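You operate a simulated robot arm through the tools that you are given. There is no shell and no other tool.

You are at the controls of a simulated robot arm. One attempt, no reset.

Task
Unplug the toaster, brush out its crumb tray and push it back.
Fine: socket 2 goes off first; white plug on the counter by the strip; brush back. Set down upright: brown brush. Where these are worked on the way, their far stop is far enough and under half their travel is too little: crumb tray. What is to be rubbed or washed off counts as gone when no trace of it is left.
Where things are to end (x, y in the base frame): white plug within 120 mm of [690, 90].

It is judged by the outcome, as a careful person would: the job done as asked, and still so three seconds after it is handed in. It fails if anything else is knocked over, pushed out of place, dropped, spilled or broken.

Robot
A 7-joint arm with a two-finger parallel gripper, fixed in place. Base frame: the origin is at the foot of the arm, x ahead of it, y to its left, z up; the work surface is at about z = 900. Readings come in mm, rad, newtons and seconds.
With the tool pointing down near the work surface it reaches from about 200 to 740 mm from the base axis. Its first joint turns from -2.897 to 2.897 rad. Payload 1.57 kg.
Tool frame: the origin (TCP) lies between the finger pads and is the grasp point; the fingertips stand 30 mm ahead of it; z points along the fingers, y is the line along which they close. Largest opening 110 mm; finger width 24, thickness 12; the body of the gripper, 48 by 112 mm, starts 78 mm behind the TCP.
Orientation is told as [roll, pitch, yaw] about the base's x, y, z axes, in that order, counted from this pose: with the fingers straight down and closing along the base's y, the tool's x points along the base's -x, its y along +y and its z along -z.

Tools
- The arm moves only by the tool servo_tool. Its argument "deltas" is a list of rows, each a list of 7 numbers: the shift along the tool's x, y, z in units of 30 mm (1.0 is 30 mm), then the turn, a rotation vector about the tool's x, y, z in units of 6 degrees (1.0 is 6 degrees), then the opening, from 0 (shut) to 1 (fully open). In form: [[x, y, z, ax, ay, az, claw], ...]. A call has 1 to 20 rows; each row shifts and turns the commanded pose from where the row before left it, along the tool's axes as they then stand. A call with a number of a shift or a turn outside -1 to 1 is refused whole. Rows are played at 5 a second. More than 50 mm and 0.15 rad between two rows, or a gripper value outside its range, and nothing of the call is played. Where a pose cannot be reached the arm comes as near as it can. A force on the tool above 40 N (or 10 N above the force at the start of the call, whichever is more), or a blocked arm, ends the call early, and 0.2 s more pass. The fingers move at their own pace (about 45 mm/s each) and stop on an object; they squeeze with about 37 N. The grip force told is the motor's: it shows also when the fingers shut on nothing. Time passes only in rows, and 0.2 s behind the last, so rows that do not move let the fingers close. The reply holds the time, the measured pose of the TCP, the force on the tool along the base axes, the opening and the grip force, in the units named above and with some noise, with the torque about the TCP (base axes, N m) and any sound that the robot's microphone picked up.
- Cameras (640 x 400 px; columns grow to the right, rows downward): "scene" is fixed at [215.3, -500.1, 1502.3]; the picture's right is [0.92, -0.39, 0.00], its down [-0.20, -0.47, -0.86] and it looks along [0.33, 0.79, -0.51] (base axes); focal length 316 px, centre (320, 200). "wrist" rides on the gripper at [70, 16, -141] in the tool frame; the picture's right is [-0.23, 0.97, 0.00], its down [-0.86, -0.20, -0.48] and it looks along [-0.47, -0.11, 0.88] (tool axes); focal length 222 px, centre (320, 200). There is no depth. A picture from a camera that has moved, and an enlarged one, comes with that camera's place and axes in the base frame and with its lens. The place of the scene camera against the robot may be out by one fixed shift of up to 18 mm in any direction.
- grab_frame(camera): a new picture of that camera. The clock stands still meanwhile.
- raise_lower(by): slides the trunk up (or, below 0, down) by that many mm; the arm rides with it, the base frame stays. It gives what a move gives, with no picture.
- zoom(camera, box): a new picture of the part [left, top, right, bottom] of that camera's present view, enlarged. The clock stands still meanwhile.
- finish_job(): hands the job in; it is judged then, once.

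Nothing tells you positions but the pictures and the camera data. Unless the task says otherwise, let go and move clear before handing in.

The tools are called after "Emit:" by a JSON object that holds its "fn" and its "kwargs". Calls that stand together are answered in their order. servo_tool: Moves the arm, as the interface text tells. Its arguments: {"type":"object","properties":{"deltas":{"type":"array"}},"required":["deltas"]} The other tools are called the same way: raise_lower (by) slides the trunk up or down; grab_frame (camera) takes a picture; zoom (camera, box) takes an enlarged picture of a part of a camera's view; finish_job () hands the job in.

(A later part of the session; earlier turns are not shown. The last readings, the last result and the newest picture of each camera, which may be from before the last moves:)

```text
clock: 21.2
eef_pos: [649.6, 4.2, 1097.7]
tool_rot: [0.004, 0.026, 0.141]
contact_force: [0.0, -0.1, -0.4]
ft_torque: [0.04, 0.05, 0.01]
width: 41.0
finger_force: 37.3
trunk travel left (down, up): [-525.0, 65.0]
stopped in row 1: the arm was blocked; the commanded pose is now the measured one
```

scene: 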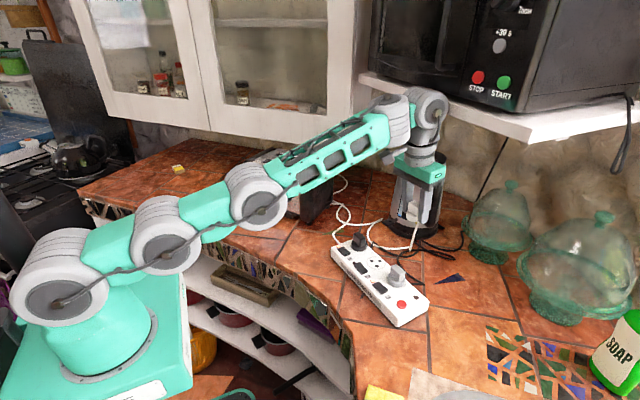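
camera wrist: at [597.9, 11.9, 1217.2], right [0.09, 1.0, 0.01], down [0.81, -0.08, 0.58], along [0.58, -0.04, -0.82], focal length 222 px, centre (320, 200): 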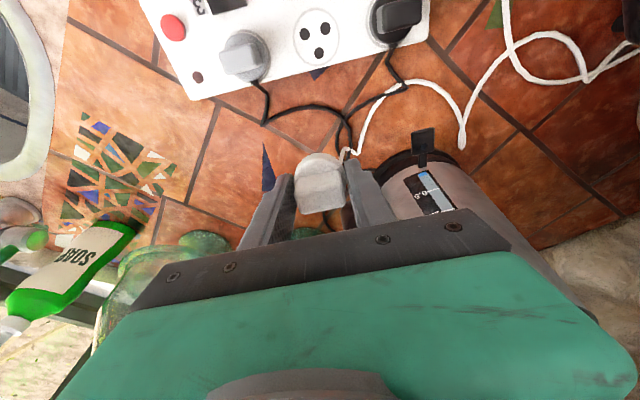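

Emit:
{"fn": "servo_tool", "kwargs": {"deltas": [[0.8, 0, 0, 0, 0, 0, 0], [0.8, 0, 0, 0, 0, 0, 0]]}}

Emit:
{"fn": "zoom", "kwargs": {"camera": "scene", "box": [330, 50, 510, 230]}}

```text
clock: 21.5
eef_pos: [633.3, 5.3, 1089.0]
tool_rot: [0.013, 0.098, 0.143]
contact_force: [-0.4, 0.4, -0.9]
ft_torque: [-0.01, -0.01, 0.0]
width: 40.9
finger_force: 36.8
trunk travel left (down, up): [-525.0, 65.0]
stopped in row 1: the arm was blocked; the commanded pose is now the measured one
```

```text
2.22 times, centred on (420, 140) of scene
camera zoom: at [215.3, -500.1, 1502.3], right [0.92, -0.39, 0.0], down [-0.2, -0.47, -0.86], along [0.33, 0.79, -0.51], focal length 703 px, centre (98, 333)
```

zoom: 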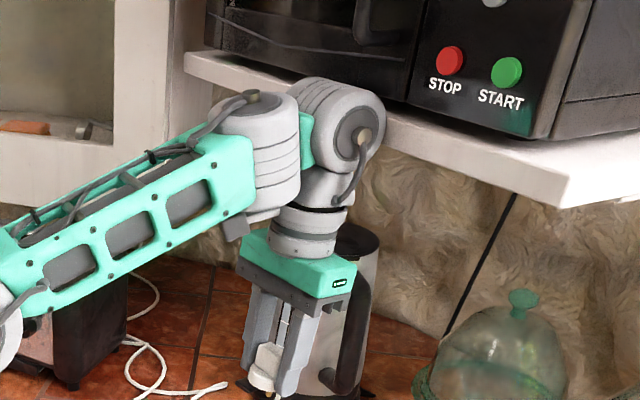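

Emit:
{"fn": "grab_frame", "kwargs": {"camera": "scene"}}

Emit:
{"fn": "servo_tool", "kwargs": {"deltas": [[0.3, 0, 0, 0, 0, 0, 0]]}}

```text
taken
```

scene: 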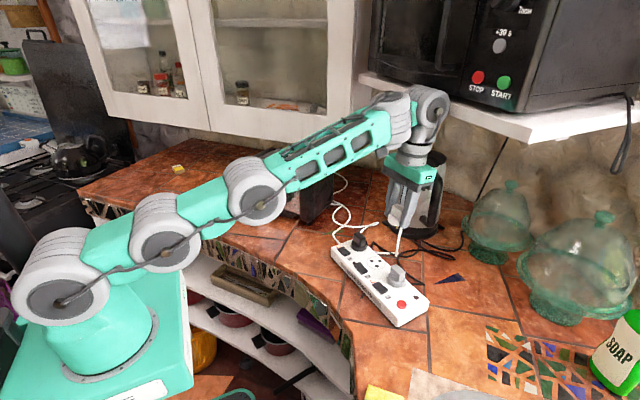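

```text
clock: 21.9
eef_pos: [637.5, 2.5, 1026.4]
tool_rot: [0.025, 0.184, 0.145]
contact_force: [-3.4, -1.1, -0.6]
ft_torque: [0.0, -0.25, 0.0]
width: 40.9
finger_force: 37.2
trunk travel left (down, up): [-525.0, 65.0]
stopped in row 1: the arm was blocked; the commanded pose is now the measured one
```

Emit:
{"fn": "grab_frame", "kwargs": {"camera": "scene"}}

Emit:
{"fn": "grab_frame", "kwargs": {"camera": "wrist"}}

```text
taken
```

scene: 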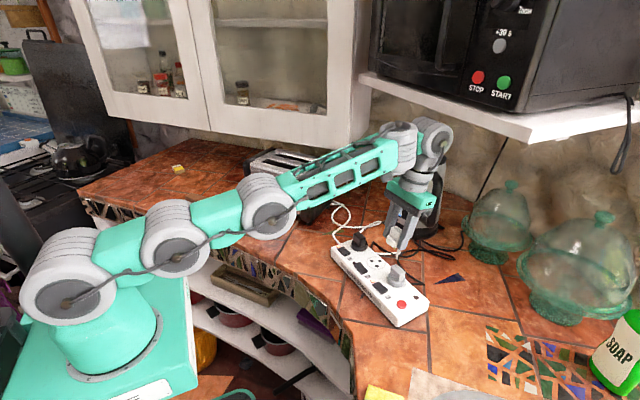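

```text
taken
camera wrist: at [594.5, 8.2, 1176.2], right [0.09, 1.0, -0.02], down [0.95, -0.08, 0.31], along [0.31, -0.04, -0.95], focal length 222 px, centre (320, 200)
```

wrist: 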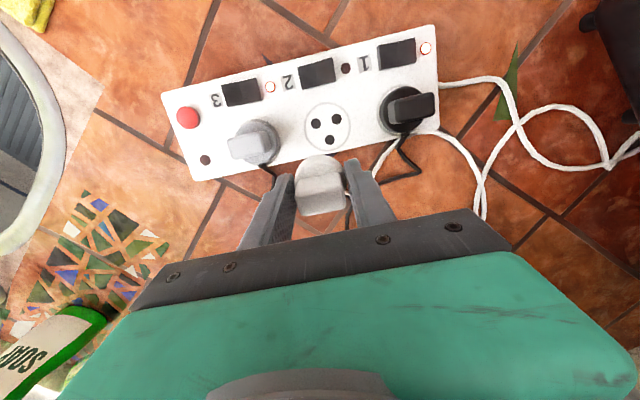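

The arm is fully stretched at the edge of its reach, with the wrist about 700 mm from the shoulder. I need the elbow to bend again, and a short downward move along the tool should do that.

Emit:
{"fn": "servo_tool", "kwargs": {"deltas": [[0, 0, 0.4, 0, 0, 0, 0]]}}

```text
clock: 22.2
eef_pos: [710.0, 2.2, 971.9]
tool_rot: [0.04, 0.275, 0.149]
contact_force: [2.2, 0.3, -4.5]
ft_torque: [0.02, 0.27, -0.05]
width: 40.7
finger_force: 37.0
trunk travel left (down, up): [-525.0, 65.0]
stopped in row 1: the arm was blocked; the commanded pose is now the measured one
```

Emit:
{"fn": "grab_frame", "kwargs": {"camera": "scene"}}

Emit:
{"fn": "grab_frame", "kwargs": {"camera": "wrist"}}

```text
taken
```

scene: 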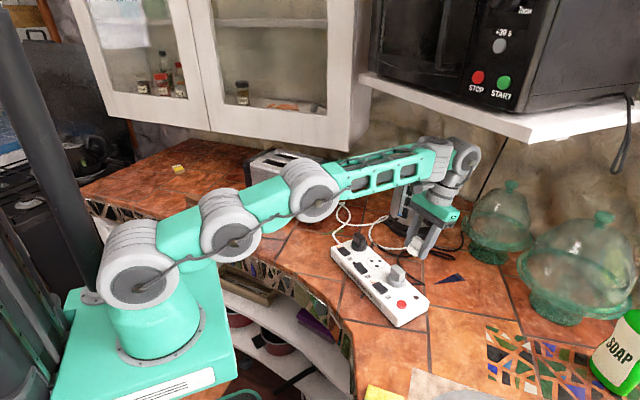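

```text
taken
camera wrist: at [682.5, 7.9, 1126.5], right [0.08, 1.0, -0.02], down [0.97, -0.08, 0.22], along [0.22, -0.04, -0.98], focal length 222 px, centre (320, 200)
```

wrist: 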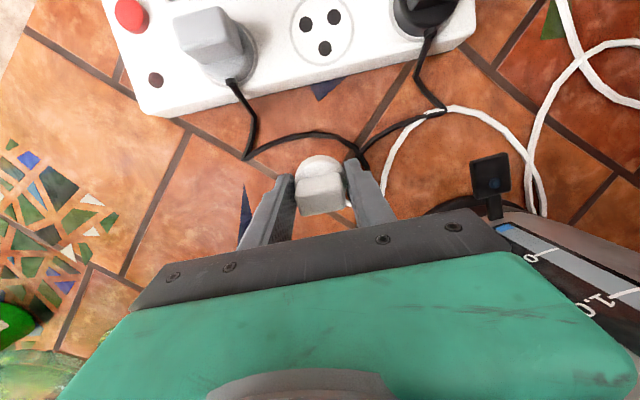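

The whole robot body seems to have rocked back against the shelf and then returned, so the pose readings shifted. The base now looks back in its original place. I'll make one gentle inward-and-up move and watch.

Emit:
{"fn": "servo_tool", "kwargs": {"deltas": [[0.3, 0, 0, 0, 0, 0, 0]]}}

Emit:
{"fn": "grab_frame", "kwargs": {"camera": "scene"}}

```text
clock: 22.6
eef_pos: [679.2, -0.3, 982.1]
tool_rot: [0.039, 0.265, 0.146]
contact_force: [2.5, 0.4, -5.1]
ft_torque: [0.01, 0.34, 0.02]
width: 40.3
finger_force: 37.2
trunk travel left (down, up): [-525.0, 65.0]
```

```text
taken
```

scene: 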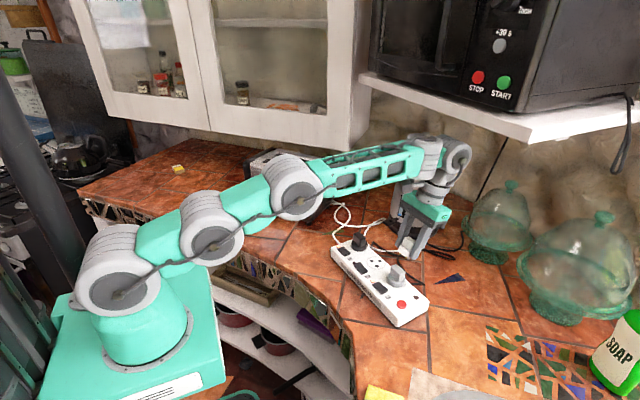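

Emit:
{"fn": "servo_tool", "kwargs": {"deltas": [[0, 0, 0, 0, 0, 0, 0]]}}

Emit:
{"fn": "servo_tool", "kwargs": {"deltas": [[0, 0, 0, 0, 0, 0, 0], [0, 0, 0, 0, 0, 0, 0]]}}

Emit:
{"fn": "grab_frame", "kwargs": {"camera": "scene"}}

```text
clock: 23.0
eef_pos: [675.2, -0.4, 989.3]
tool_rot: [0.036, 0.256, 0.145]
contact_force: [0.8, 0.9, -1.3]
ft_torque: [0.0, 0.06, 0.06]
width: 40.6
finger_force: 37.0
trunk travel left (down, up): [-525.0, 65.0]
```

```text
clock: 23.6
eef_pos: [673.9, 0.2, 991.4]
tool_rot: [0.036, 0.254, 0.144]
contact_force: [-0.1, -0.3, -0.5]
ft_torque: [-0.03, 0.0, -0.02]
width: 40.8
finger_force: 37.4
trunk travel left (down, up): [-525.0, 65.0]
```

```text
taken
```

scene: 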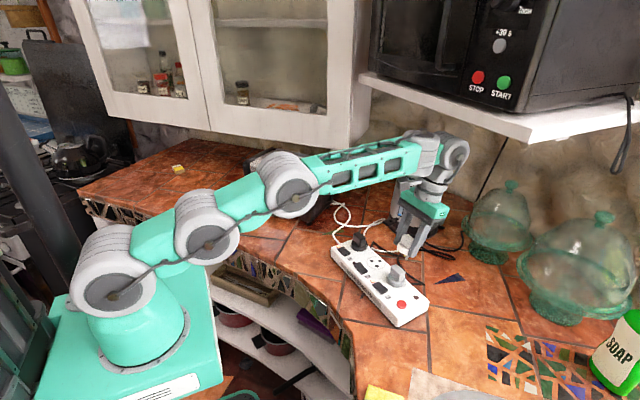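

It has settled: the base is back in place, the TCP is at (674, 0, 991) and the tool is tilted about 14.5°. I'll straighten the tool, which also pulls the wrist away from the shelf.

Emit:
{"fn": "servo_tool", "kwargs": {"deltas": [[0, 0, 0, 0.1, -0.5, 0, 0], [0, 0, 0, 0.1, -0.5, 0, 0], [0, 0, 0, 0.1, -0.5, 0, 0], [0, 0, 0, 0.04, -0.5, 0, 0], [0, 0, 0, 0, -0.43, 0, 0], [0, 0, 0, 0, 0, 0, 0]]}}

Emit:
{"fn": "grab_frame", "kwargs": {"camera": "scene"}}

Emit:
{"fn": "grab_frame", "kwargs": {"camera": "wrist"}}

```text
clock: 25.0
eef_pos: [672.2, -0.5, 991.0]
tool_rot: [0.001, 0.0, 0.141]
contact_force: [-0.3, 0.2, -1.7]
ft_torque: [0.01, 0.0, -0.01]
width: 40.8
finger_force: 36.6
trunk travel left (down, up): [-525.0, 65.0]
```

```text
taken
```

scene: 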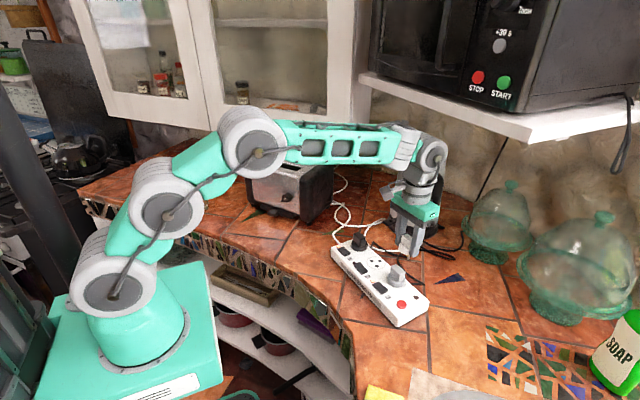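

```text
taken
camera wrist: at [603.3, 5.9, 1131.4], right [0.09, 1.0, 0.0], down [0.87, -0.08, 0.48], along [0.48, -0.04, -0.88], focal length 222 px, centre (320, 200)
```

wrist: 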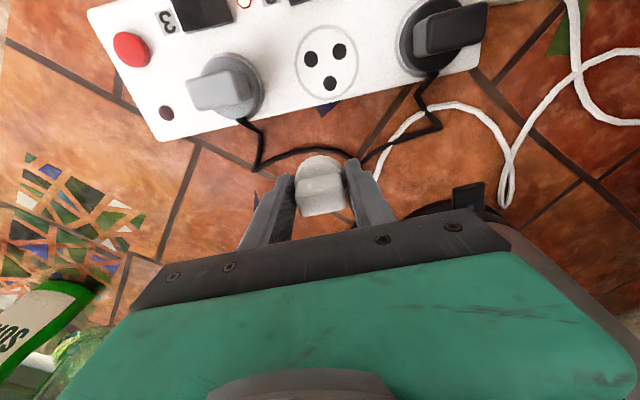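

The tool is vertical again at (672, 0, 991) with the elbow well bent. I'll zoom in to see exactly where the cords lie.

Emit:
{"fn": "zoom", "kwargs": {"camera": "wrist", "box": [180, 60, 500, 220]}}

Emit:
{"fn": "zoom", "kwargs": {"camera": "scene", "box": [370, 190, 480, 290]}}

```text
2.00 times, centred on (340, 140) of wrist
camera zoom: at [603.3, 5.9, 1131.4], right [0.09, 1.0, 0.0], down [0.87, -0.08, 0.48], along [0.48, -0.04, -0.88], focal length 444 px, centre (280, 320)
```

zoom: 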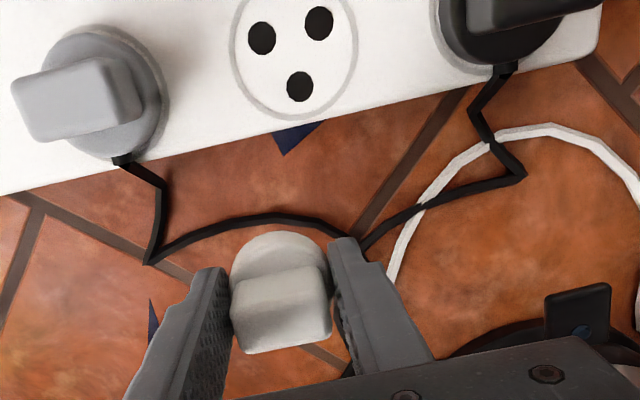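

```text
4.00 times, centred on (425, 240) of scene
camera zoom: at [215.3, -500.1, 1502.3], right [0.92, -0.39, 0.0], down [-0.2, -0.47, -0.86], along [0.33, 0.79, -0.51], focal length 1266 px, centre (-100, 40)
```

zoom: 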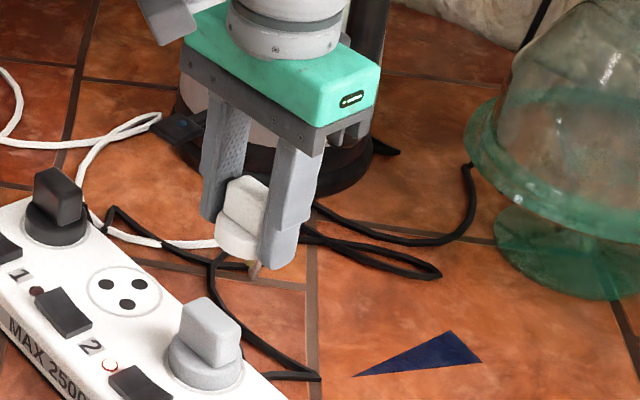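

There's a clear patch at about (695, 88), between the black cord and the kettle base and almost at the target point. I'll go down a little, staying under the shelf, then move across slowly.

Emit:
{"fn": "servo_tool", "kwargs": {"deltas": [[0, 0, 0.25, 0, 0, 0, 0], [0, 0, 0.25, 0, 0, 0, 0], [-0.15, 0.47, 0, 0, 0, 0, 0], [-0.15, 0.47, 0, 0, 0, 0, 0], [-0.15, 0.47, 0, 0, 0, 0, 0], [0, 0, 0, 0, 0, 0, 0]]}}

Emit:
{"fn": "zoom", "kwargs": {"camera": "scene", "box": [350, 60, 510, 290]}}

Emit:
{"fn": "grab_frame", "kwargs": {"camera": "wrist"}}

```text
clock: 26.4
eef_pos: [682.0, 44.9, 975.4]
tool_rot: [0.001, 0.002, 0.141]
contact_force: [-0.1, -0.4, -1.1]
ft_torque: [-0.02, 0.0, -0.01]
width: 40.8
finger_force: 36.8
trunk travel left (down, up): [-525.0, 65.0]
```

```text
1.74 times, centred on (430, 175) of scene
camera zoom: at [215.3, -500.1, 1502.3], right [0.92, -0.39, 0.0], down [-0.2, -0.47, -0.86], along [0.33, 0.79, -0.51], focal length 550 px, centre (129, 244)
```

zoom: 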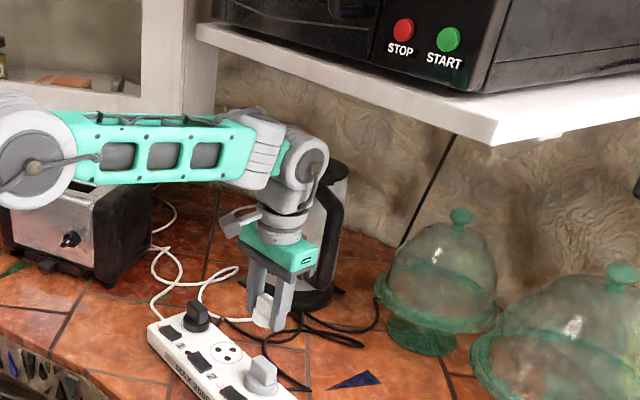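

```text
taken
camera wrist: at [611.6, 50.0, 1116.2], right [0.09, 1.0, 0.0], down [0.87, -0.08, 0.48], along [0.48, -0.04, -0.88], focal length 222 px, centre (320, 200)
```

wrist: 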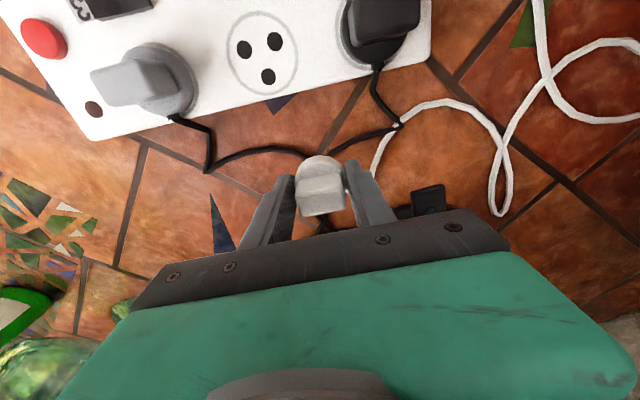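

Emit:
{"fn": "servo_tool", "kwargs": {"deltas": [[-0.15, 0.47, 0, 0, 0, 0, 0], [-0.15, 0.47, 0, 0, 0, 0, 0], [-0.15, 0.42, 0, 0, 0, 0, 0], [0, 0, 0, 0, 0, 0, 0]]}}

Emit:
{"fn": "zoom", "kwargs": {"camera": "scene", "box": [350, 130, 480, 290]}}

Emit:
{"fn": "grab_frame", "kwargs": {"camera": "wrist"}}

```text
clock: 27.4
eef_pos: [688.6, 86.0, 977.3]
tool_rot: [0.0, 0.0, 0.141]
contact_force: [-0.1, -0.5, -1.4]
ft_torque: [0.01, 0.0, 0.05]
width: 40.9
finger_force: 37.5
trunk travel left (down, up): [-525.0, 65.0]
```

```text
2.50 times, centred on (415, 210) of scene
camera zoom: at [215.3, -500.1, 1502.3], right [0.92, -0.39, 0.0], down [-0.2, -0.47, -0.86], along [0.33, 0.79, -0.51], focal length 791 px, centre (82, 175)
```

zoom: 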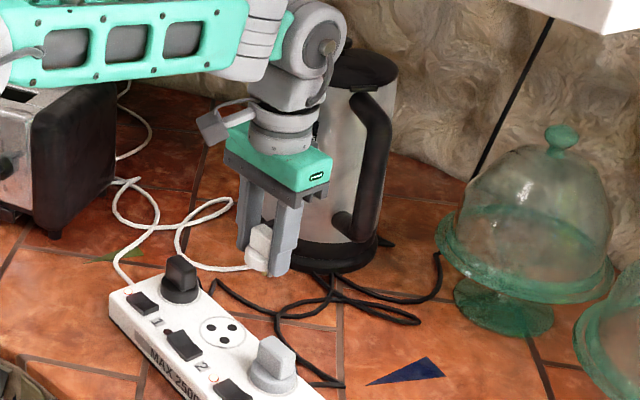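

```text
taken
camera wrist: at [618.9, 92.3, 1117.2], right [0.09, 1.0, 0.0], down [0.87, -0.08, 0.48], along [0.48, -0.04, -0.88], focal length 222 px, centre (320, 200)
```

wrist: 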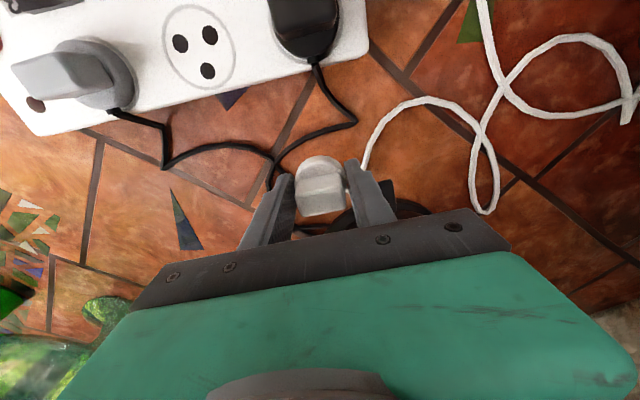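

Position is good and clear of both the kettle and the cord. Lowering until the pins touch the counter.

Emit:
{"fn": "servo_tool", "kwargs": {"deltas": [[0, 0, 0.25, 0, 0, 0, 0], [0, 0, 0.15, 0, 0, 0, 0], [0, 0, 0.1, 0, 0, 0, 0], [0, 0, 0, 0, 0, 0, 0]]}}

Emit:
{"fn": "zoom", "kwargs": {"camera": "scene", "box": [380, 200, 440, 260]}}

```text
clock: 28.4
eef_pos: [688.4, 87.0, 961.0]
tool_rot: [0.0, 0.0, 0.14]
contact_force: [-0.5, -0.1, -0.1]
ft_torque: [0.0, 0.02, 0.03]
width: 40.7
finger_force: 37.0
trunk travel left (down, up): [-525.0, 65.0]
```

```text
6.67 times, centred on (410, 230) of scene
camera zoom: at [215.3, -500.1, 1502.3], right [0.92, -0.39, 0.0], down [-0.2, -0.47, -0.86], along [0.33, 0.79, -0.51], focal length 2110 px, centre (-280, 0)
```

zoom: 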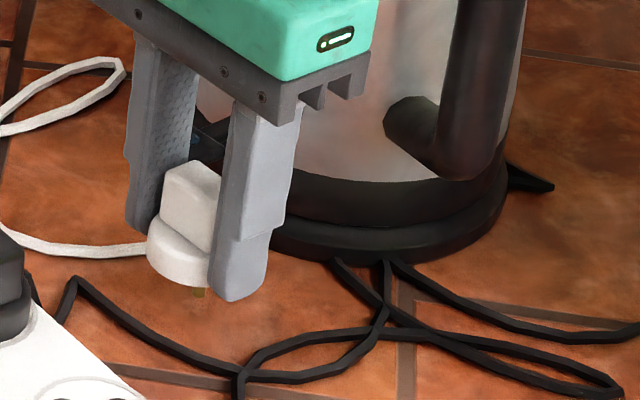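

Emit:
{"fn": "servo_tool", "kwargs": {"deltas": [[0, 0, 0.1, 0, 0, 0, 0], [0, 0, 0.1, 0, 0, 0, 0], [0, 0, 0.07, 0, 0, 0, 0], [0, 0, 0.07, 0, 0, 0, 0]]}}

Emit:
{"fn": "servo_tool", "kwargs": {"deltas": [[0, 0, 0.07, 0, 0, 0, 0], [0, 0, 0.07, 0, 0, 0, 0]]}}

Emit:
{"fn": "zoom", "kwargs": {"camera": "scene", "box": [380, 200, 440, 260]}}

```text
clock: 29.4
eef_pos: [685.8, 85.3, 951.3]
tool_rot: [-0.001, 0.0, 0.141]
contact_force: [0.2, -0.2, -0.7]
ft_torque: [-0.01, 0.0, 0.01]
width: 40.9
finger_force: 36.8
trunk travel left (down, up): [-525.0, 65.0]
```

```text
clock: 30.0
eef_pos: [687.9, 86.1, 945.9]
tool_rot: [0.001, 0.002, 0.141]
contact_force: [0.4, -0.3, -0.8]
ft_torque: [0.02, 0.0, 0.02]
width: 40.9
finger_force: 36.7
trunk travel left (down, up): [-525.0, 65.0]
```

```text
6.67 times, centred on (410, 230) of scene
camera zoom: at [215.3, -500.1, 1502.3], right [0.92, -0.39, 0.0], down [-0.2, -0.47, -0.86], along [0.33, 0.79, -0.51], focal length 2110 px, centre (-280, 0)
```

zoom: 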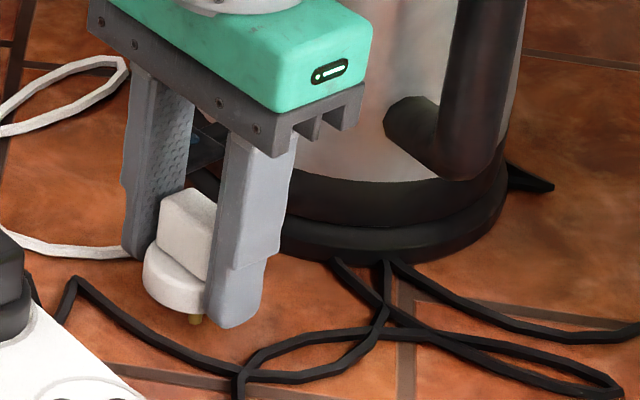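

Emit:
{"fn": "servo_tool", "kwargs": {"deltas": [[0, 0, 0.07, 0, 0, 0, 0], [0, 0, 0.07, 0, 0, 0, 0], [0, 0, 0.07, 0, 0, 0, 0]]}}

Emit:
{"fn": "zoom", "kwargs": {"camera": "scene", "box": [380, 210, 430, 260]}}

```text
clock: 30.8
eef_pos: [689.0, 86.9, 940.8]
tool_rot: [-0.002, -0.001, 0.141]
contact_force: [-0.3, -0.2, -0.2]
ft_torque: [0.03, -0.01, -0.02]
width: 41.0
finger_force: 36.9
trunk travel left (down, up): [-525.0, 65.0]
```

```text
8.00 times, centred on (405, 235) of scene
camera zoom: at [215.3, -500.1, 1502.3], right [0.92, -0.39, 0.0], down [-0.2, -0.47, -0.86], along [0.33, 0.79, -0.51], focal length 2532 px, centre (-360, -80)
```

zoom: 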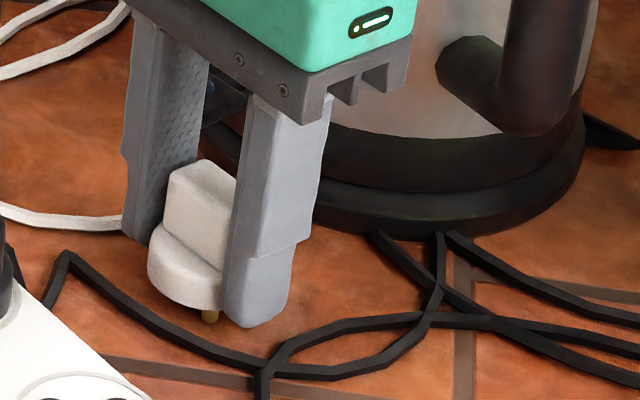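

Emit:
{"fn": "servo_tool", "kwargs": {"deltas": [[0, 0, 0.07, 0, 0, 0, 0], [0, 0, 0.07, 0, 0, 0, 0]]}}

Emit:
{"fn": "servo_tool", "kwargs": {"deltas": [[0, 0, 0.05, 0, 0, 0, 0], [0, 0, 0.05, 0, 0, 0, 0]]}}

Emit:
{"fn": "zoom", "kwargs": {"camera": "scene", "box": [380, 210, 430, 260]}}

```text
clock: 31.4
eef_pos: [687.4, 86.2, 941.1]
tool_rot: [-0.002, -0.007, 0.14]
contact_force: [-5.1, -0.3, 19.0]
ft_torque: [0.0, 0.13, -0.01]
width: 40.9
finger_force: 36.9
trunk travel left (down, up): [-525.0, 65.0]
```

```text
clock: 32.0
eef_pos: [687.8, 86.6, 938.3]
tool_rot: [0.0, -0.011, 0.14]
contact_force: [-0.7, -2.4, 36.3]
ft_torque: [-0.05, -0.12, 0.0]
width: 41.2
finger_force: 36.9
trunk travel left (down, up): [-525.0, 65.0]
```

```text
8.00 times, centred on (405, 235) of scene
camera zoom: at [215.3, -500.1, 1502.3], right [0.92, -0.39, 0.0], down [-0.2, -0.47, -0.86], along [0.33, 0.79, -0.51], focal length 2532 px, centre (-360, -80)
```

zoom: 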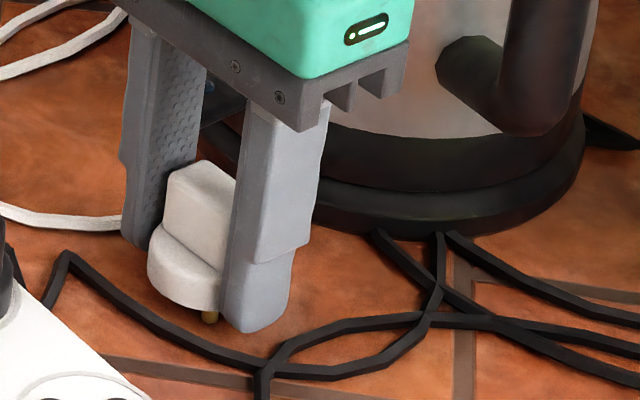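

The pins are on the counter. I'll relieve the pressure and open the fingers gently.

Emit:
{"fn": "servo_tool", "kwargs": {"deltas": [[0, 0, -0.1, 0, 0, 0, 0], [0, 0, 0, 0, 0, 0, 0]]}}

Emit:
{"fn": "servo_tool", "kwargs": {"deltas": [[0, 0, 0, 0, 0, 0, 0.4], [0, 0, 0, 0, 0, 0, 0.45], [0, 0, 0, 0, 0, 0, 0.55], [0, 0, 0, 0, 0, 0, 0.6], [0, 0, 0, 0, 0, 0, 0.6]]}}

Emit:
{"fn": "zoom", "kwargs": {"camera": "scene", "box": [370, 200, 430, 260]}}

Emit:
{"fn": "zoom", "kwargs": {"camera": "wrist", "box": [220, 110, 420, 235]}}

```text
clock: 32.6
eef_pos: [688.1, 86.7, 937.9]
tool_rot: [-0.001, -0.008, 0.142]
contact_force: [9.2, -0.2, 30.2]
ft_torque: [0.03, -0.49, -0.04]
width: 40.8
finger_force: 36.9
trunk travel left (down, up): [-525.0, 65.0]
```

```text
clock: 33.8
eef_pos: [689.4, 86.2, 934.2]
tool_rot: [0.0, 0.0, 0.141]
contact_force: [-0.6, -0.3, -0.5]
ft_torque: [-0.06, 0.03, 0.0]
width: 65.9
finger_force: 0.1
trunk travel left (down, up): [-525.0, 65.0]
```

```text
6.67 times, centred on (400, 230) of scene
camera zoom: at [215.3, -500.1, 1502.3], right [0.92, -0.39, 0.0], down [-0.2, -0.47, -0.86], along [0.33, 0.79, -0.51], focal length 2110 px, centre (-213, 0)
```

zoom: 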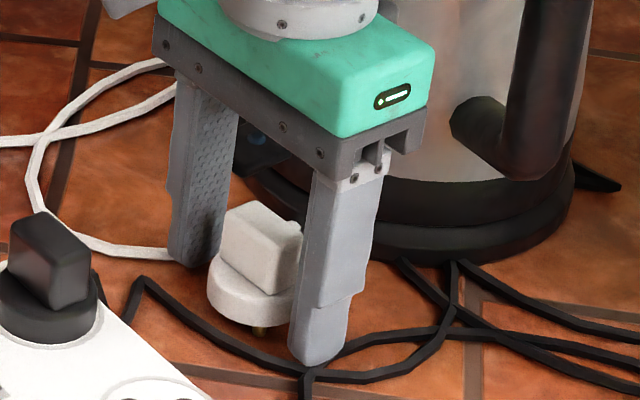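

```text
3.20 times, centred on (320, 172) of wrist
camera zoom: at [618.3, 92.6, 1075.7], right [0.09, 1.0, 0.0], down [0.87, -0.08, 0.48], along [0.48, -0.04, -0.88], focal length 711 px, centre (320, 288)
```

zoom: 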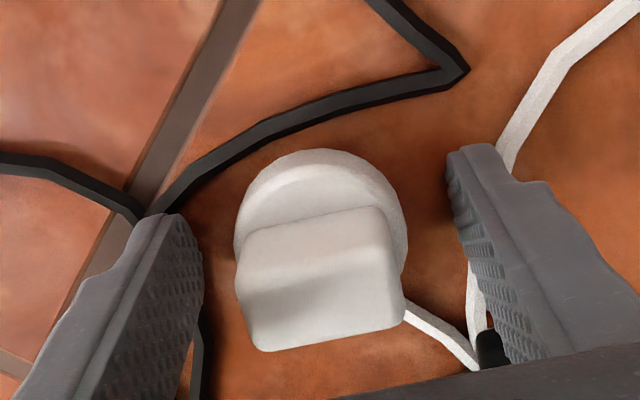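

The plug stands on its pins near (689, 86). I'll lift off it, retreating inward as I rise to stay clear of the shelf.

Emit:
{"fn": "servo_tool", "kwargs": {"deltas": [[0, 0, -0.6, 0, 0, 0, 0.6], [0, 0, -0.9, 0, 0, 0, 0.6], [0, 0, -0.4, 0, 0, 0, 0.6], [0.8, 0, -0.4, 0, 0, 0, 0.6], [0.8, 0, -0.6, 0, 0, 0, 0.6], [0.8, 0, -0.8, 0, 0, 0, 0.6], [0.8, 0, -0.8, 0, 0, 0, 0.6], [0, 0, 0, 0, 0, 0, 0.6]]}}

Emit:
{"fn": "grab_frame", "kwargs": {"camera": "scene"}}

Emit:
{"fn": "zoom", "kwargs": {"camera": "scene", "box": [320, 190, 470, 340]}}

```text
clock: 35.6
eef_pos: [592.9, 75.0, 1071.8]
tool_rot: [-0.001, -0.001, 0.142]
contact_force: [0.3, 0.2, 1.0]
ft_torque: [0.0, -0.01, 0.03]
width: 65.9
finger_force: 0.1
trunk travel left (down, up): [-525.0, 65.0]
```

```text
taken
```

scene: 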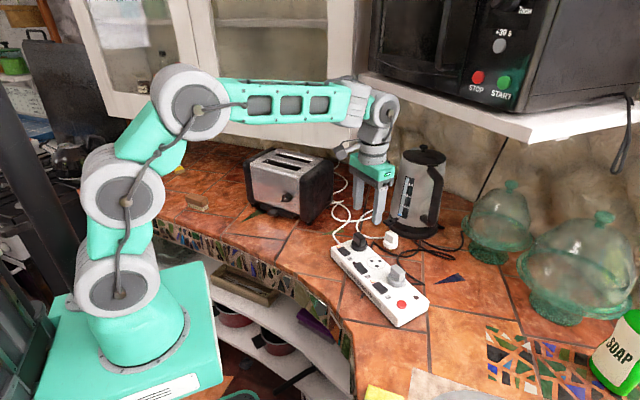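

```text
2.67 times, centred on (395, 265) of scene
camera zoom: at [215.3, -500.1, 1502.3], right [0.92, -0.39, 0.0], down [-0.2, -0.47, -0.86], along [0.33, 0.79, -0.51], focal length 844 px, centre (120, 27)
```

zoom: 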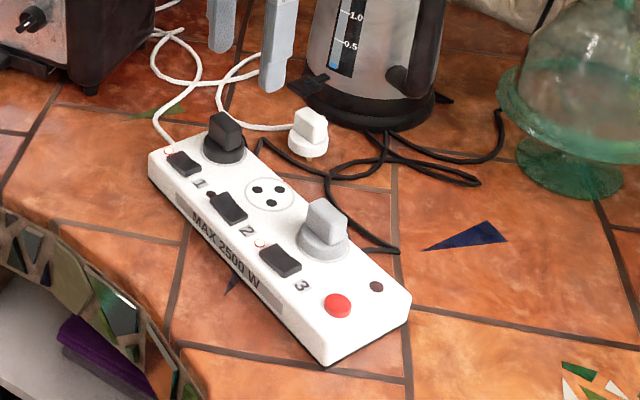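

The white plug stands on the counter beside the strip, with nothing else disturbed. Next is the toaster's crumb tray, so I'll move to a viewing pose in front of the toaster, turned about 45° to face it.

Emit:
{"fn": "servo_tool", "kwargs": {"deltas": [[0.737, 0.947, -0.1, 0, 0, 0, 1], [0.737, 0.947, -0.1, 0, 0, 0, 1], [0.737, 0.947, -0.1, 0, 0, 0, 1], [0.737, 0.947, -0.1, 0, 0, 0, 1], [0.737, 0.947, -0.1, 0, 0, 0, 1], [0.737, 0.947, -0.1, 0, 0, 0, 1], [0.737, 0.947, -0.1, 0, 0, 0, 1], [0.737, 0.947, -0.1, 0, 0, 0, 1], [0.737, 0.947, -0.1, 0, 0, 0, 1], [0, 0, 0, 0, 0, -0.88, 1], [0, 0, 0, 0, 0, -0.88, 1], [0, 0, 0, 0, 0, -0.88, 1], [0, 0, 0, 0, 0, -0.88, 1], [0, 0, 0, 0, 0, -0.88, 1], [0, 0, 0, 0, 0, -0.88, 1], [0, 0, 0, 0, 0, -0.87, 1], [0, 0, 0, 0, 0, 0, 1]]}}

Emit:
{"fn": "grab_frame", "kwargs": {"camera": "scene"}}

Emit:
{"fn": "grab_frame", "kwargs": {"camera": "wrist"}}

```text
clock: 39.2
eef_pos: [360.6, 297.4, 1097.3]
tool_rot: [-0.001, 0.002, 0.786]
contact_force: [-0.1, 0.5, -0.3]
ft_torque: [-0.02, -0.02, 0.05]
width: 110.0
finger_force: 0.1
trunk travel left (down, up): [-525.0, 65.0]
```

```text
taken
```

scene: 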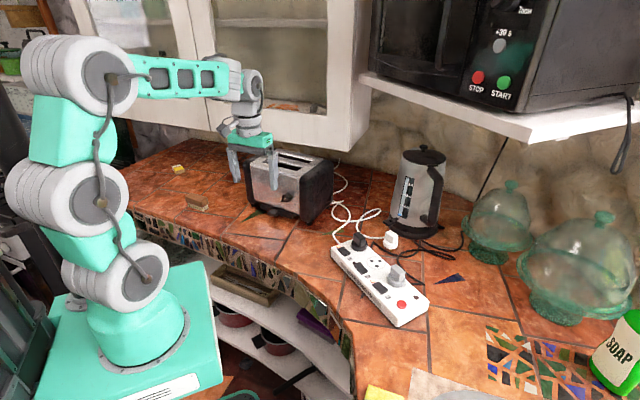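

```text
taken
camera wrist: at [300.4, 259.9, 1238.2], right [-0.53, 0.85, 0.0], down [0.74, 0.46, 0.48], along [0.41, 0.25, -0.88], focal length 222 px, centre (320, 200)
```

wrist: 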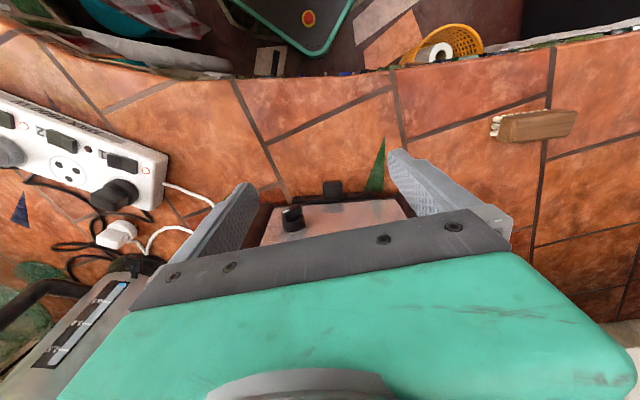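

Emit:
{"fn": "zoom", "kwargs": {"camera": "wrist", "box": [230, 140, 430, 240]}}

Emit:
{"fn": "zoom", "kwargs": {"camera": "wrist", "box": [470, 90, 600, 160]}}

Emit:
{"fn": "zoom", "kwargs": {"camera": "scene", "box": [225, 140, 345, 230]}}

```text
3.20 times, centred on (330, 190) of wrist
camera zoom: at [300.4, 259.9, 1238.2], right [-0.53, 0.85, 0.0], down [0.74, 0.46, 0.48], along [0.41, 0.25, -0.88], focal length 711 px, centre (288, 232)
```

zoom: 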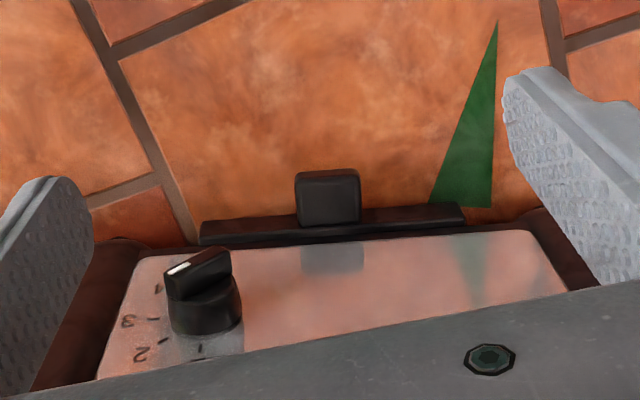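

```text
4.92 times, centred on (535, 125) of wrist
camera zoom: at [300.4, 259.9, 1238.2], right [-0.53, 0.85, 0.0], down [0.74, 0.46, 0.48], along [0.41, 0.25, -0.88], focal length 1094 px, centre (-738, 569)
```

zoom: 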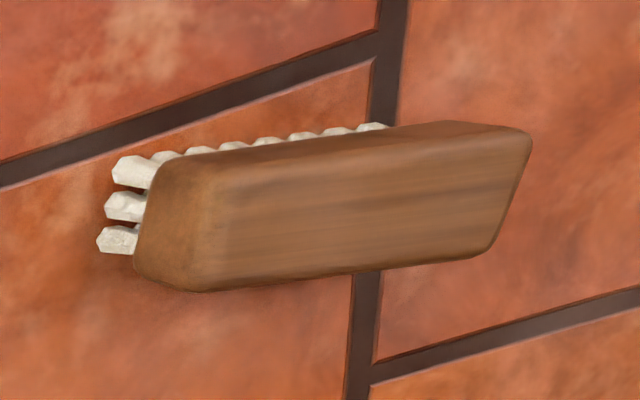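

```text
4.44 times, centred on (285, 185) of scene
camera zoom: at [215.3, -500.1, 1502.3], right [0.92, -0.39, 0.0], down [-0.2, -0.47, -0.86], along [0.33, 0.79, -0.51], focal length 1406 px, centre (476, 267)
```

zoom: 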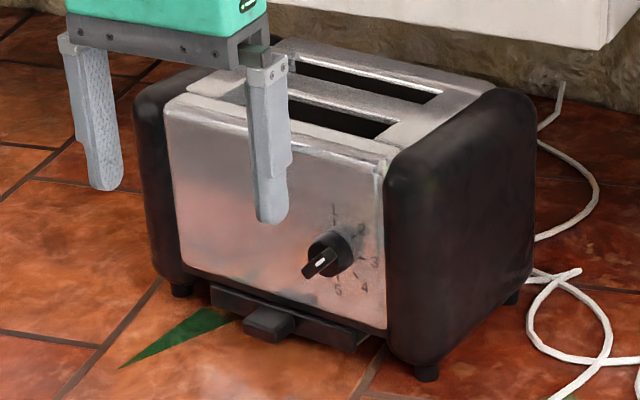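

The tab of the crumb tray is near (422, 359) and the toaster front faces about 36.6°. I'll turn to match, tilt the gripper 12° so its body leans away from the toaster, and come down near the tab.

Emit:
{"fn": "servo_tool", "kwargs": {"deltas": [[0, 0, 0, 0, 0, 0.7, 0.55], [0, 0, 0, 0, 0, 0.7, 0.55], [0, 0, 0, 0, -1, 0, 0.55], [0, 0, 0, 0, -1, 0, 0.55], [-0.47, 0.11, 0.84, 0, 0, 0, 0.55], [-0.47, 0.11, 0.84, 0, 0, 0, 0.55], [-0.47, 0.11, 0.84, 0, 0, 0, 0.55], [-0.47, 0.11, 0.84, 0, 0, 0, 0.55], [0, 0, 0, 0, 0, 0, 0.55]]}}

Emit:
{"fn": "grab_frame", "kwargs": {"camera": "wrist"}}

Emit:
{"fn": "zoom", "kwargs": {"camera": "wrist", "box": [230, 100, 430, 225]}}

Emit:
{"fn": "zoom", "kwargs": {"camera": "scene", "box": [215, 120, 345, 230]}}

```text
clock: 41.2
eef_pos: [414.8, 354.6, 1012.8]
tool_rot: [-0.001, -0.213, 0.64]
contact_force: [-1.4, -1.8, -0.7]
ft_torque: [-0.03, 0.03, -0.11]
width: 61.3
finger_force: 0.0
trunk travel left (down, up): [-525.0, 65.0]
```

```text
taken
camera wrist: at [328.1, 307.9, 1135.5], right [-0.4, 0.91, 0.05], down [0.71, 0.28, 0.65], along [0.58, 0.3, -0.76], focal length 222 px, centre (320, 200)
```

wrist: 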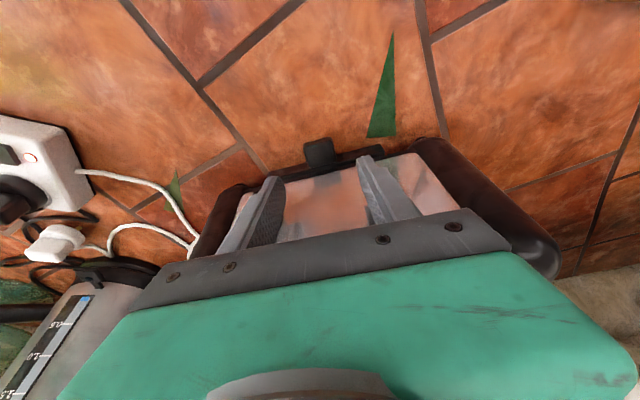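

```text
3.20 times, centred on (330, 162) of wrist
camera zoom: at [328.1, 307.9, 1135.5], right [-0.4, 0.91, 0.05], down [0.71, 0.28, 0.65], along [0.58, 0.3, -0.76], focal length 711 px, centre (288, 320)
```

zoom: 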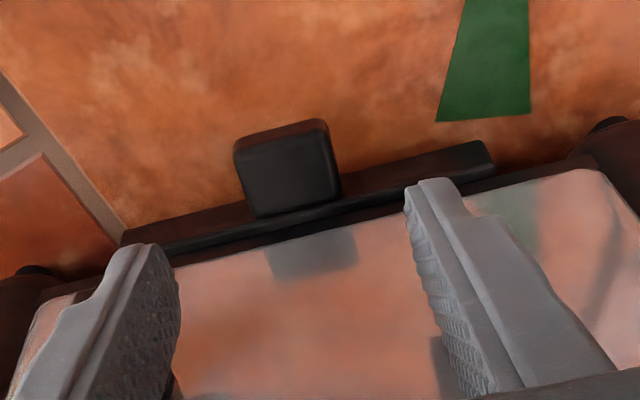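

```text
3.64 times, centred on (280, 175) of scene
camera zoom: at [215.3, -500.1, 1502.3], right [0.92, -0.39, 0.0], down [-0.2, -0.47, -0.86], along [0.33, 0.79, -0.51], focal length 1151 px, centre (466, 291)
```

zoom: 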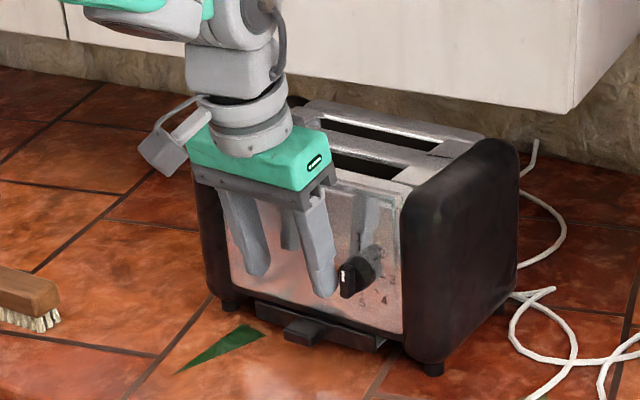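

The toaster looks about 12 mm further in than before: a finger seems to have touched its knob and nudged it. I'll back off now, narrow the opening so the finger clears the knob, and compare with the earlier view.

Emit:
{"fn": "servo_tool", "kwargs": {"deltas": [[0.5, 0, -0.11, 0, 0, 0, 0.55], [0.5, 0, -0.11, 0, 0, 0, 0.41], [0, 0, 0, 0, 0, 0, 0.41]]}}

Emit:
{"fn": "zoom", "kwargs": {"camera": "scene", "box": [225, 140, 345, 230]}}

Emit:
{"fn": "zoom", "kwargs": {"camera": "wrist", "box": [230, 100, 430, 225]}}

```text
clock: 42.0
eef_pos: [387.8, 336.2, 1013.3]
tool_rot: [-0.001, -0.21, 0.638]
contact_force: [0.0, 0.3, -0.2]
ft_torque: [-0.02, 0.01, -0.02]
width: 45.2
finger_force: 0.1
trunk travel left (down, up): [-525.0, 65.0]
```

```text
4.44 times, centred on (285, 185) of scene
camera zoom: at [215.3, -500.1, 1502.3], right [0.92, -0.39, 0.0], down [-0.2, -0.47, -0.86], along [0.33, 0.79, -0.51], focal length 1406 px, centre (476, 267)
```

zoom: 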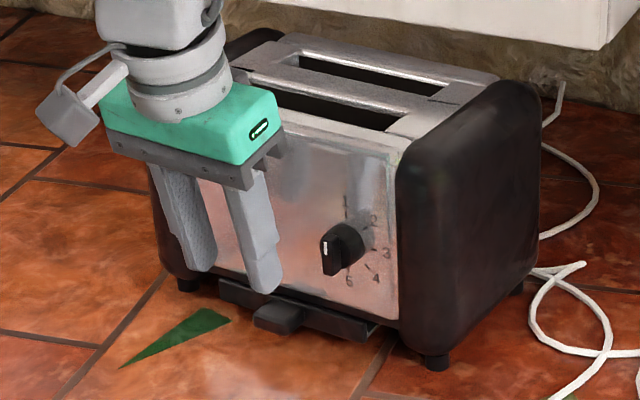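

```text
3.20 times, centred on (330, 162) of wrist
camera zoom: at [302.2, 289.8, 1135.0], right [-0.4, 0.91, 0.05], down [0.71, 0.28, 0.65], along [0.58, 0.29, -0.76], focal length 711 px, centre (288, 320)
```

zoom: 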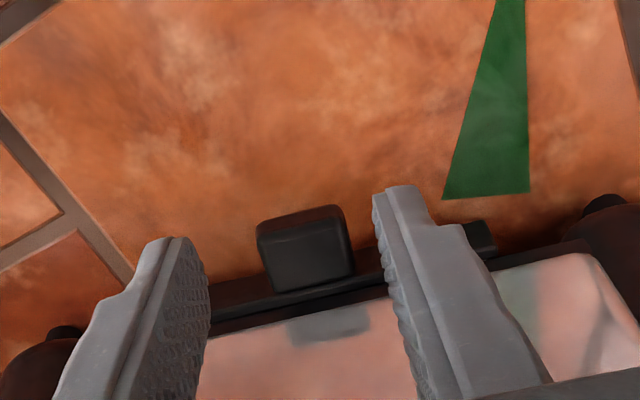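

Emit:
{"fn": "zoom", "kwargs": {"camera": "scene", "box": [278, 178, 318, 203]}}

Emit:
{"fn": "grab_frame", "kwargs": {"camera": "wrist"}}

```text
16.00 times, centred on (298, 190) of scene
camera zoom: at [215.3, -500.1, 1502.3], right [0.92, -0.39, 0.0], down [-0.2, -0.47, -0.86], along [0.33, 0.79, -0.51], focal length 5063 px, centre (672, 352)
```

zoom: 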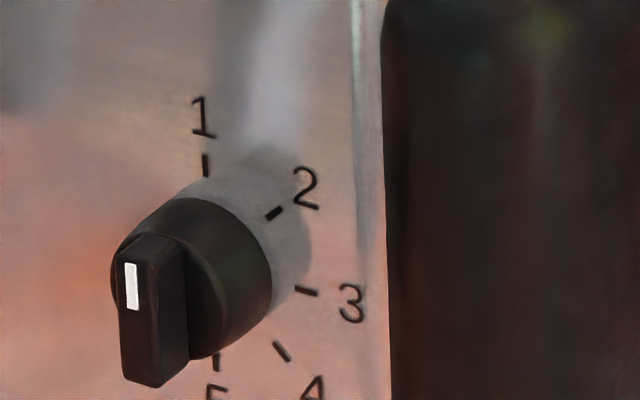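

```text
taken
camera wrist: at [302.2, 289.8, 1135.0], right [-0.4, 0.91, 0.05], down [0.71, 0.28, 0.65], along [0.58, 0.29, -0.76], focal length 222 px, centre (320, 200)
```

wrist: 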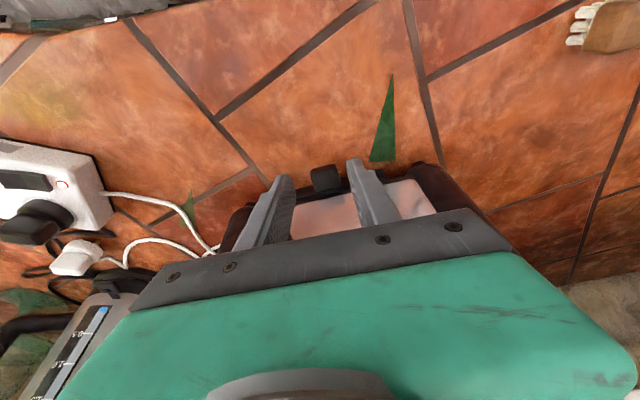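

The toaster moved about 14 mm inward and its browning knob turned from 2 to 1; I'll put both right later. For now I'll come down in front of the tab, well outside the knob.

Emit:
{"fn": "servo_tool", "kwargs": {"deltas": [[0.183, -0.033, 0.847, 0, 0, 0, 0.41], [0.183, -0.033, 0.847, 0, 0, 0, 0.41], [0.183, -0.033, 0.8, 0, 0, 0, 0.41], [0, 0, 0, 0, 0, 0, 0.41]]}}

Emit:
{"fn": "zoom", "kwargs": {"camera": "wrist", "box": [230, 100, 430, 225]}}

Emit:
{"fn": "zoom", "kwargs": {"camera": "scene", "box": [225, 140, 345, 230]}}

```text
clock: 43.0
eef_pos: [388.6, 333.0, 935.1]
tool_rot: [0.001, -0.209, 0.638]
contact_force: [0.1, 0.1, 0.4]
ft_torque: [-0.05, 0.01, -0.01]
width: 45.2
finger_force: 0.0
trunk travel left (down, up): [-525.0, 65.0]
```

```text
3.20 times, centred on (330, 162) of wrist
camera zoom: at [302.5, 288.3, 1057.5], right [-0.4, 0.91, 0.05], down [0.71, 0.28, 0.65], along [0.58, 0.29, -0.76], focal length 711 px, centre (288, 320)
```

zoom: 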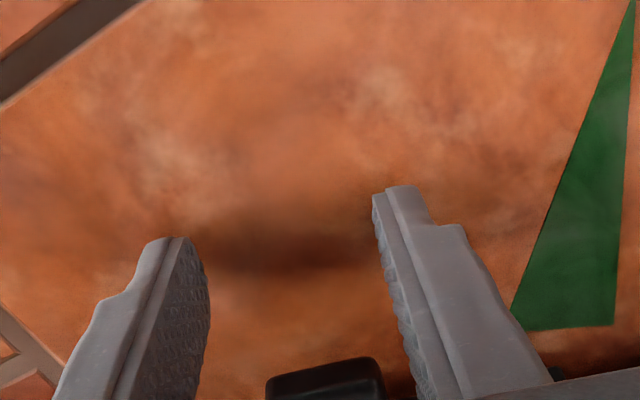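

```text
4.44 times, centred on (285, 185) of scene
camera zoom: at [215.3, -500.1, 1502.3], right [0.92, -0.39, 0.0], down [-0.2, -0.47, -0.86], along [0.33, 0.79, -0.51], focal length 1406 px, centre (476, 267)
```

zoom: 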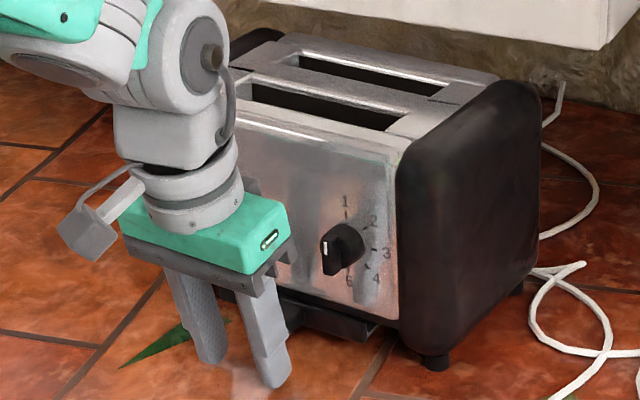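

Emit:
{"fn": "servo_tool", "kwargs": {"deltas": [[-0.45, 0.03, 0.097, 0, 0, 0, 0.41], [-0.45, 0.03, 0.097, 0, 0, 0, 0.41], [-0.4, 0, 0.085, 0, 0, 0, 0.41], [0, 0, 0, 0, 0, 0, 0.41]]}}

Emit:
{"fn": "zoom", "kwargs": {"camera": "wrist", "box": [230, 100, 430, 225]}}

Emit:
{"fn": "zoom", "kwargs": {"camera": "scene", "box": [225, 140, 345, 230]}}

```text
clock: 44.0
eef_pos: [419.7, 356.9, 935.9]
tool_rot: [0.0, -0.209, 0.639]
contact_force: [-10.2, -6.0, 0.3]
ft_torque: [0.53, -0.88, 0.22]
width: 45.0
finger_force: 0.0
trunk travel left (down, up): [-525.0, 65.0]
```

```text
3.20 times, centred on (330, 162) of wrist
camera zoom: at [332.9, 311.7, 1057.8], right [-0.4, 0.91, 0.05], down [0.71, 0.28, 0.65], along [0.58, 0.29, -0.76], focal length 711 px, centre (288, 320)
```

zoom: 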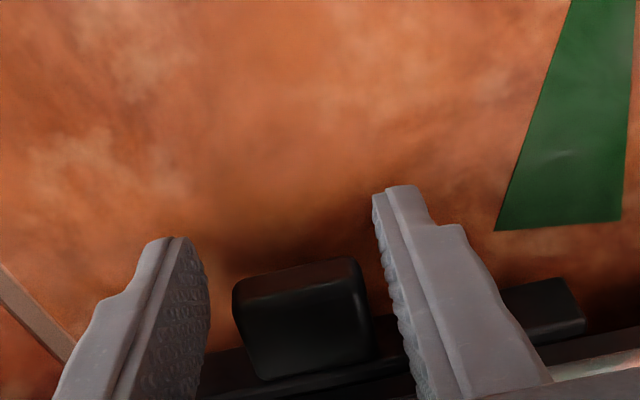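

```text
4.44 times, centred on (285, 185) of scene
camera zoom: at [215.3, -500.1, 1502.3], right [0.92, -0.39, 0.0], down [-0.2, -0.47, -0.86], along [0.33, 0.79, -0.51], focal length 1406 px, centre (476, 267)
```

zoom: 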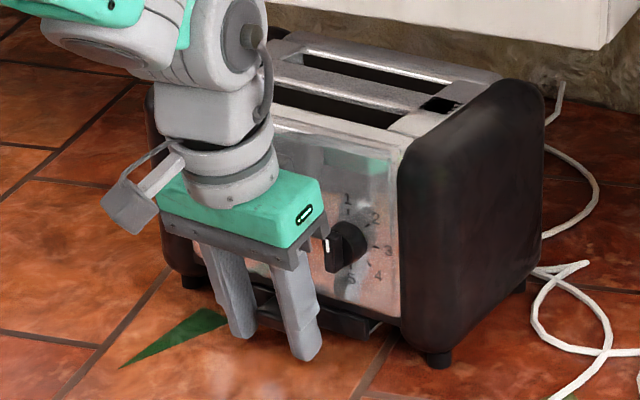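

The gripper's bracket is touching the knob (12 N). I'll back off and tilt more, to 25°, so the body clears the knob while the fingertips reach the tab.

Emit:
{"fn": "servo_tool", "kwargs": {"deltas": [[0.98, 0, -0.21, 0, 0, 0, 0.41], [0, 0, 0, 0, -0.72, 0, 0.41], [0, 0, 0, 0, -0.72, 0, 0.41], [0, 0, 0, 0, -0.73, 0, 0.41], [0, 0, 0, 0, 0, 0, 0.41]]}}

Emit:
{"fn": "zoom", "kwargs": {"camera": "wrist", "box": [230, 100, 430, 225]}}

Emit:
{"fn": "zoom", "kwargs": {"camera": "scene", "box": [225, 140, 345, 230]}}

```text
clock: 45.2
eef_pos: [395.5, 340.3, 935.1]
tool_rot: [0.001, -0.437, 0.639]
contact_force: [-0.8, -0.4, 0.9]
ft_torque: [-0.03, -0.01, 0.01]
width: 45.1
finger_force: 0.1
trunk travel left (down, up): [-525.0, 65.0]
```

```text
3.20 times, centred on (330, 162) of wrist
camera zoom: at [289.4, 279.0, 1032.3], right [-0.42, 0.9, 0.1], down [0.58, 0.18, 0.8], along [0.7, 0.39, -0.6], focal length 711 px, centre (288, 320)
```

zoom: 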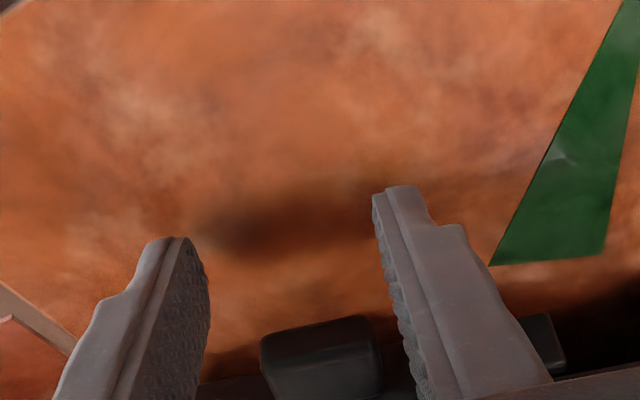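

```text
4.44 times, centred on (285, 185) of scene
camera zoom: at [215.3, -500.1, 1502.3], right [0.92, -0.39, 0.0], down [-0.2, -0.47, -0.86], along [0.33, 0.79, -0.51], focal length 1406 px, centre (476, 267)
```

zoom: 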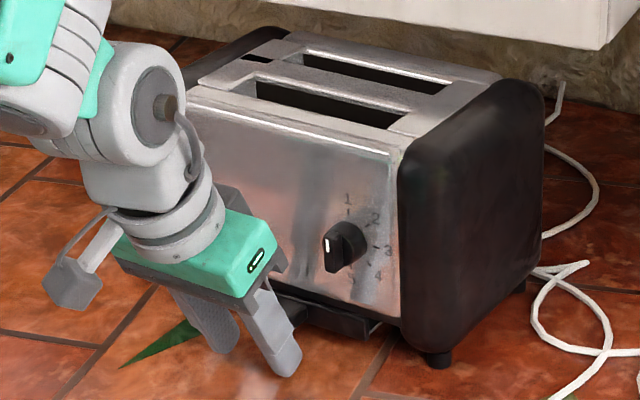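

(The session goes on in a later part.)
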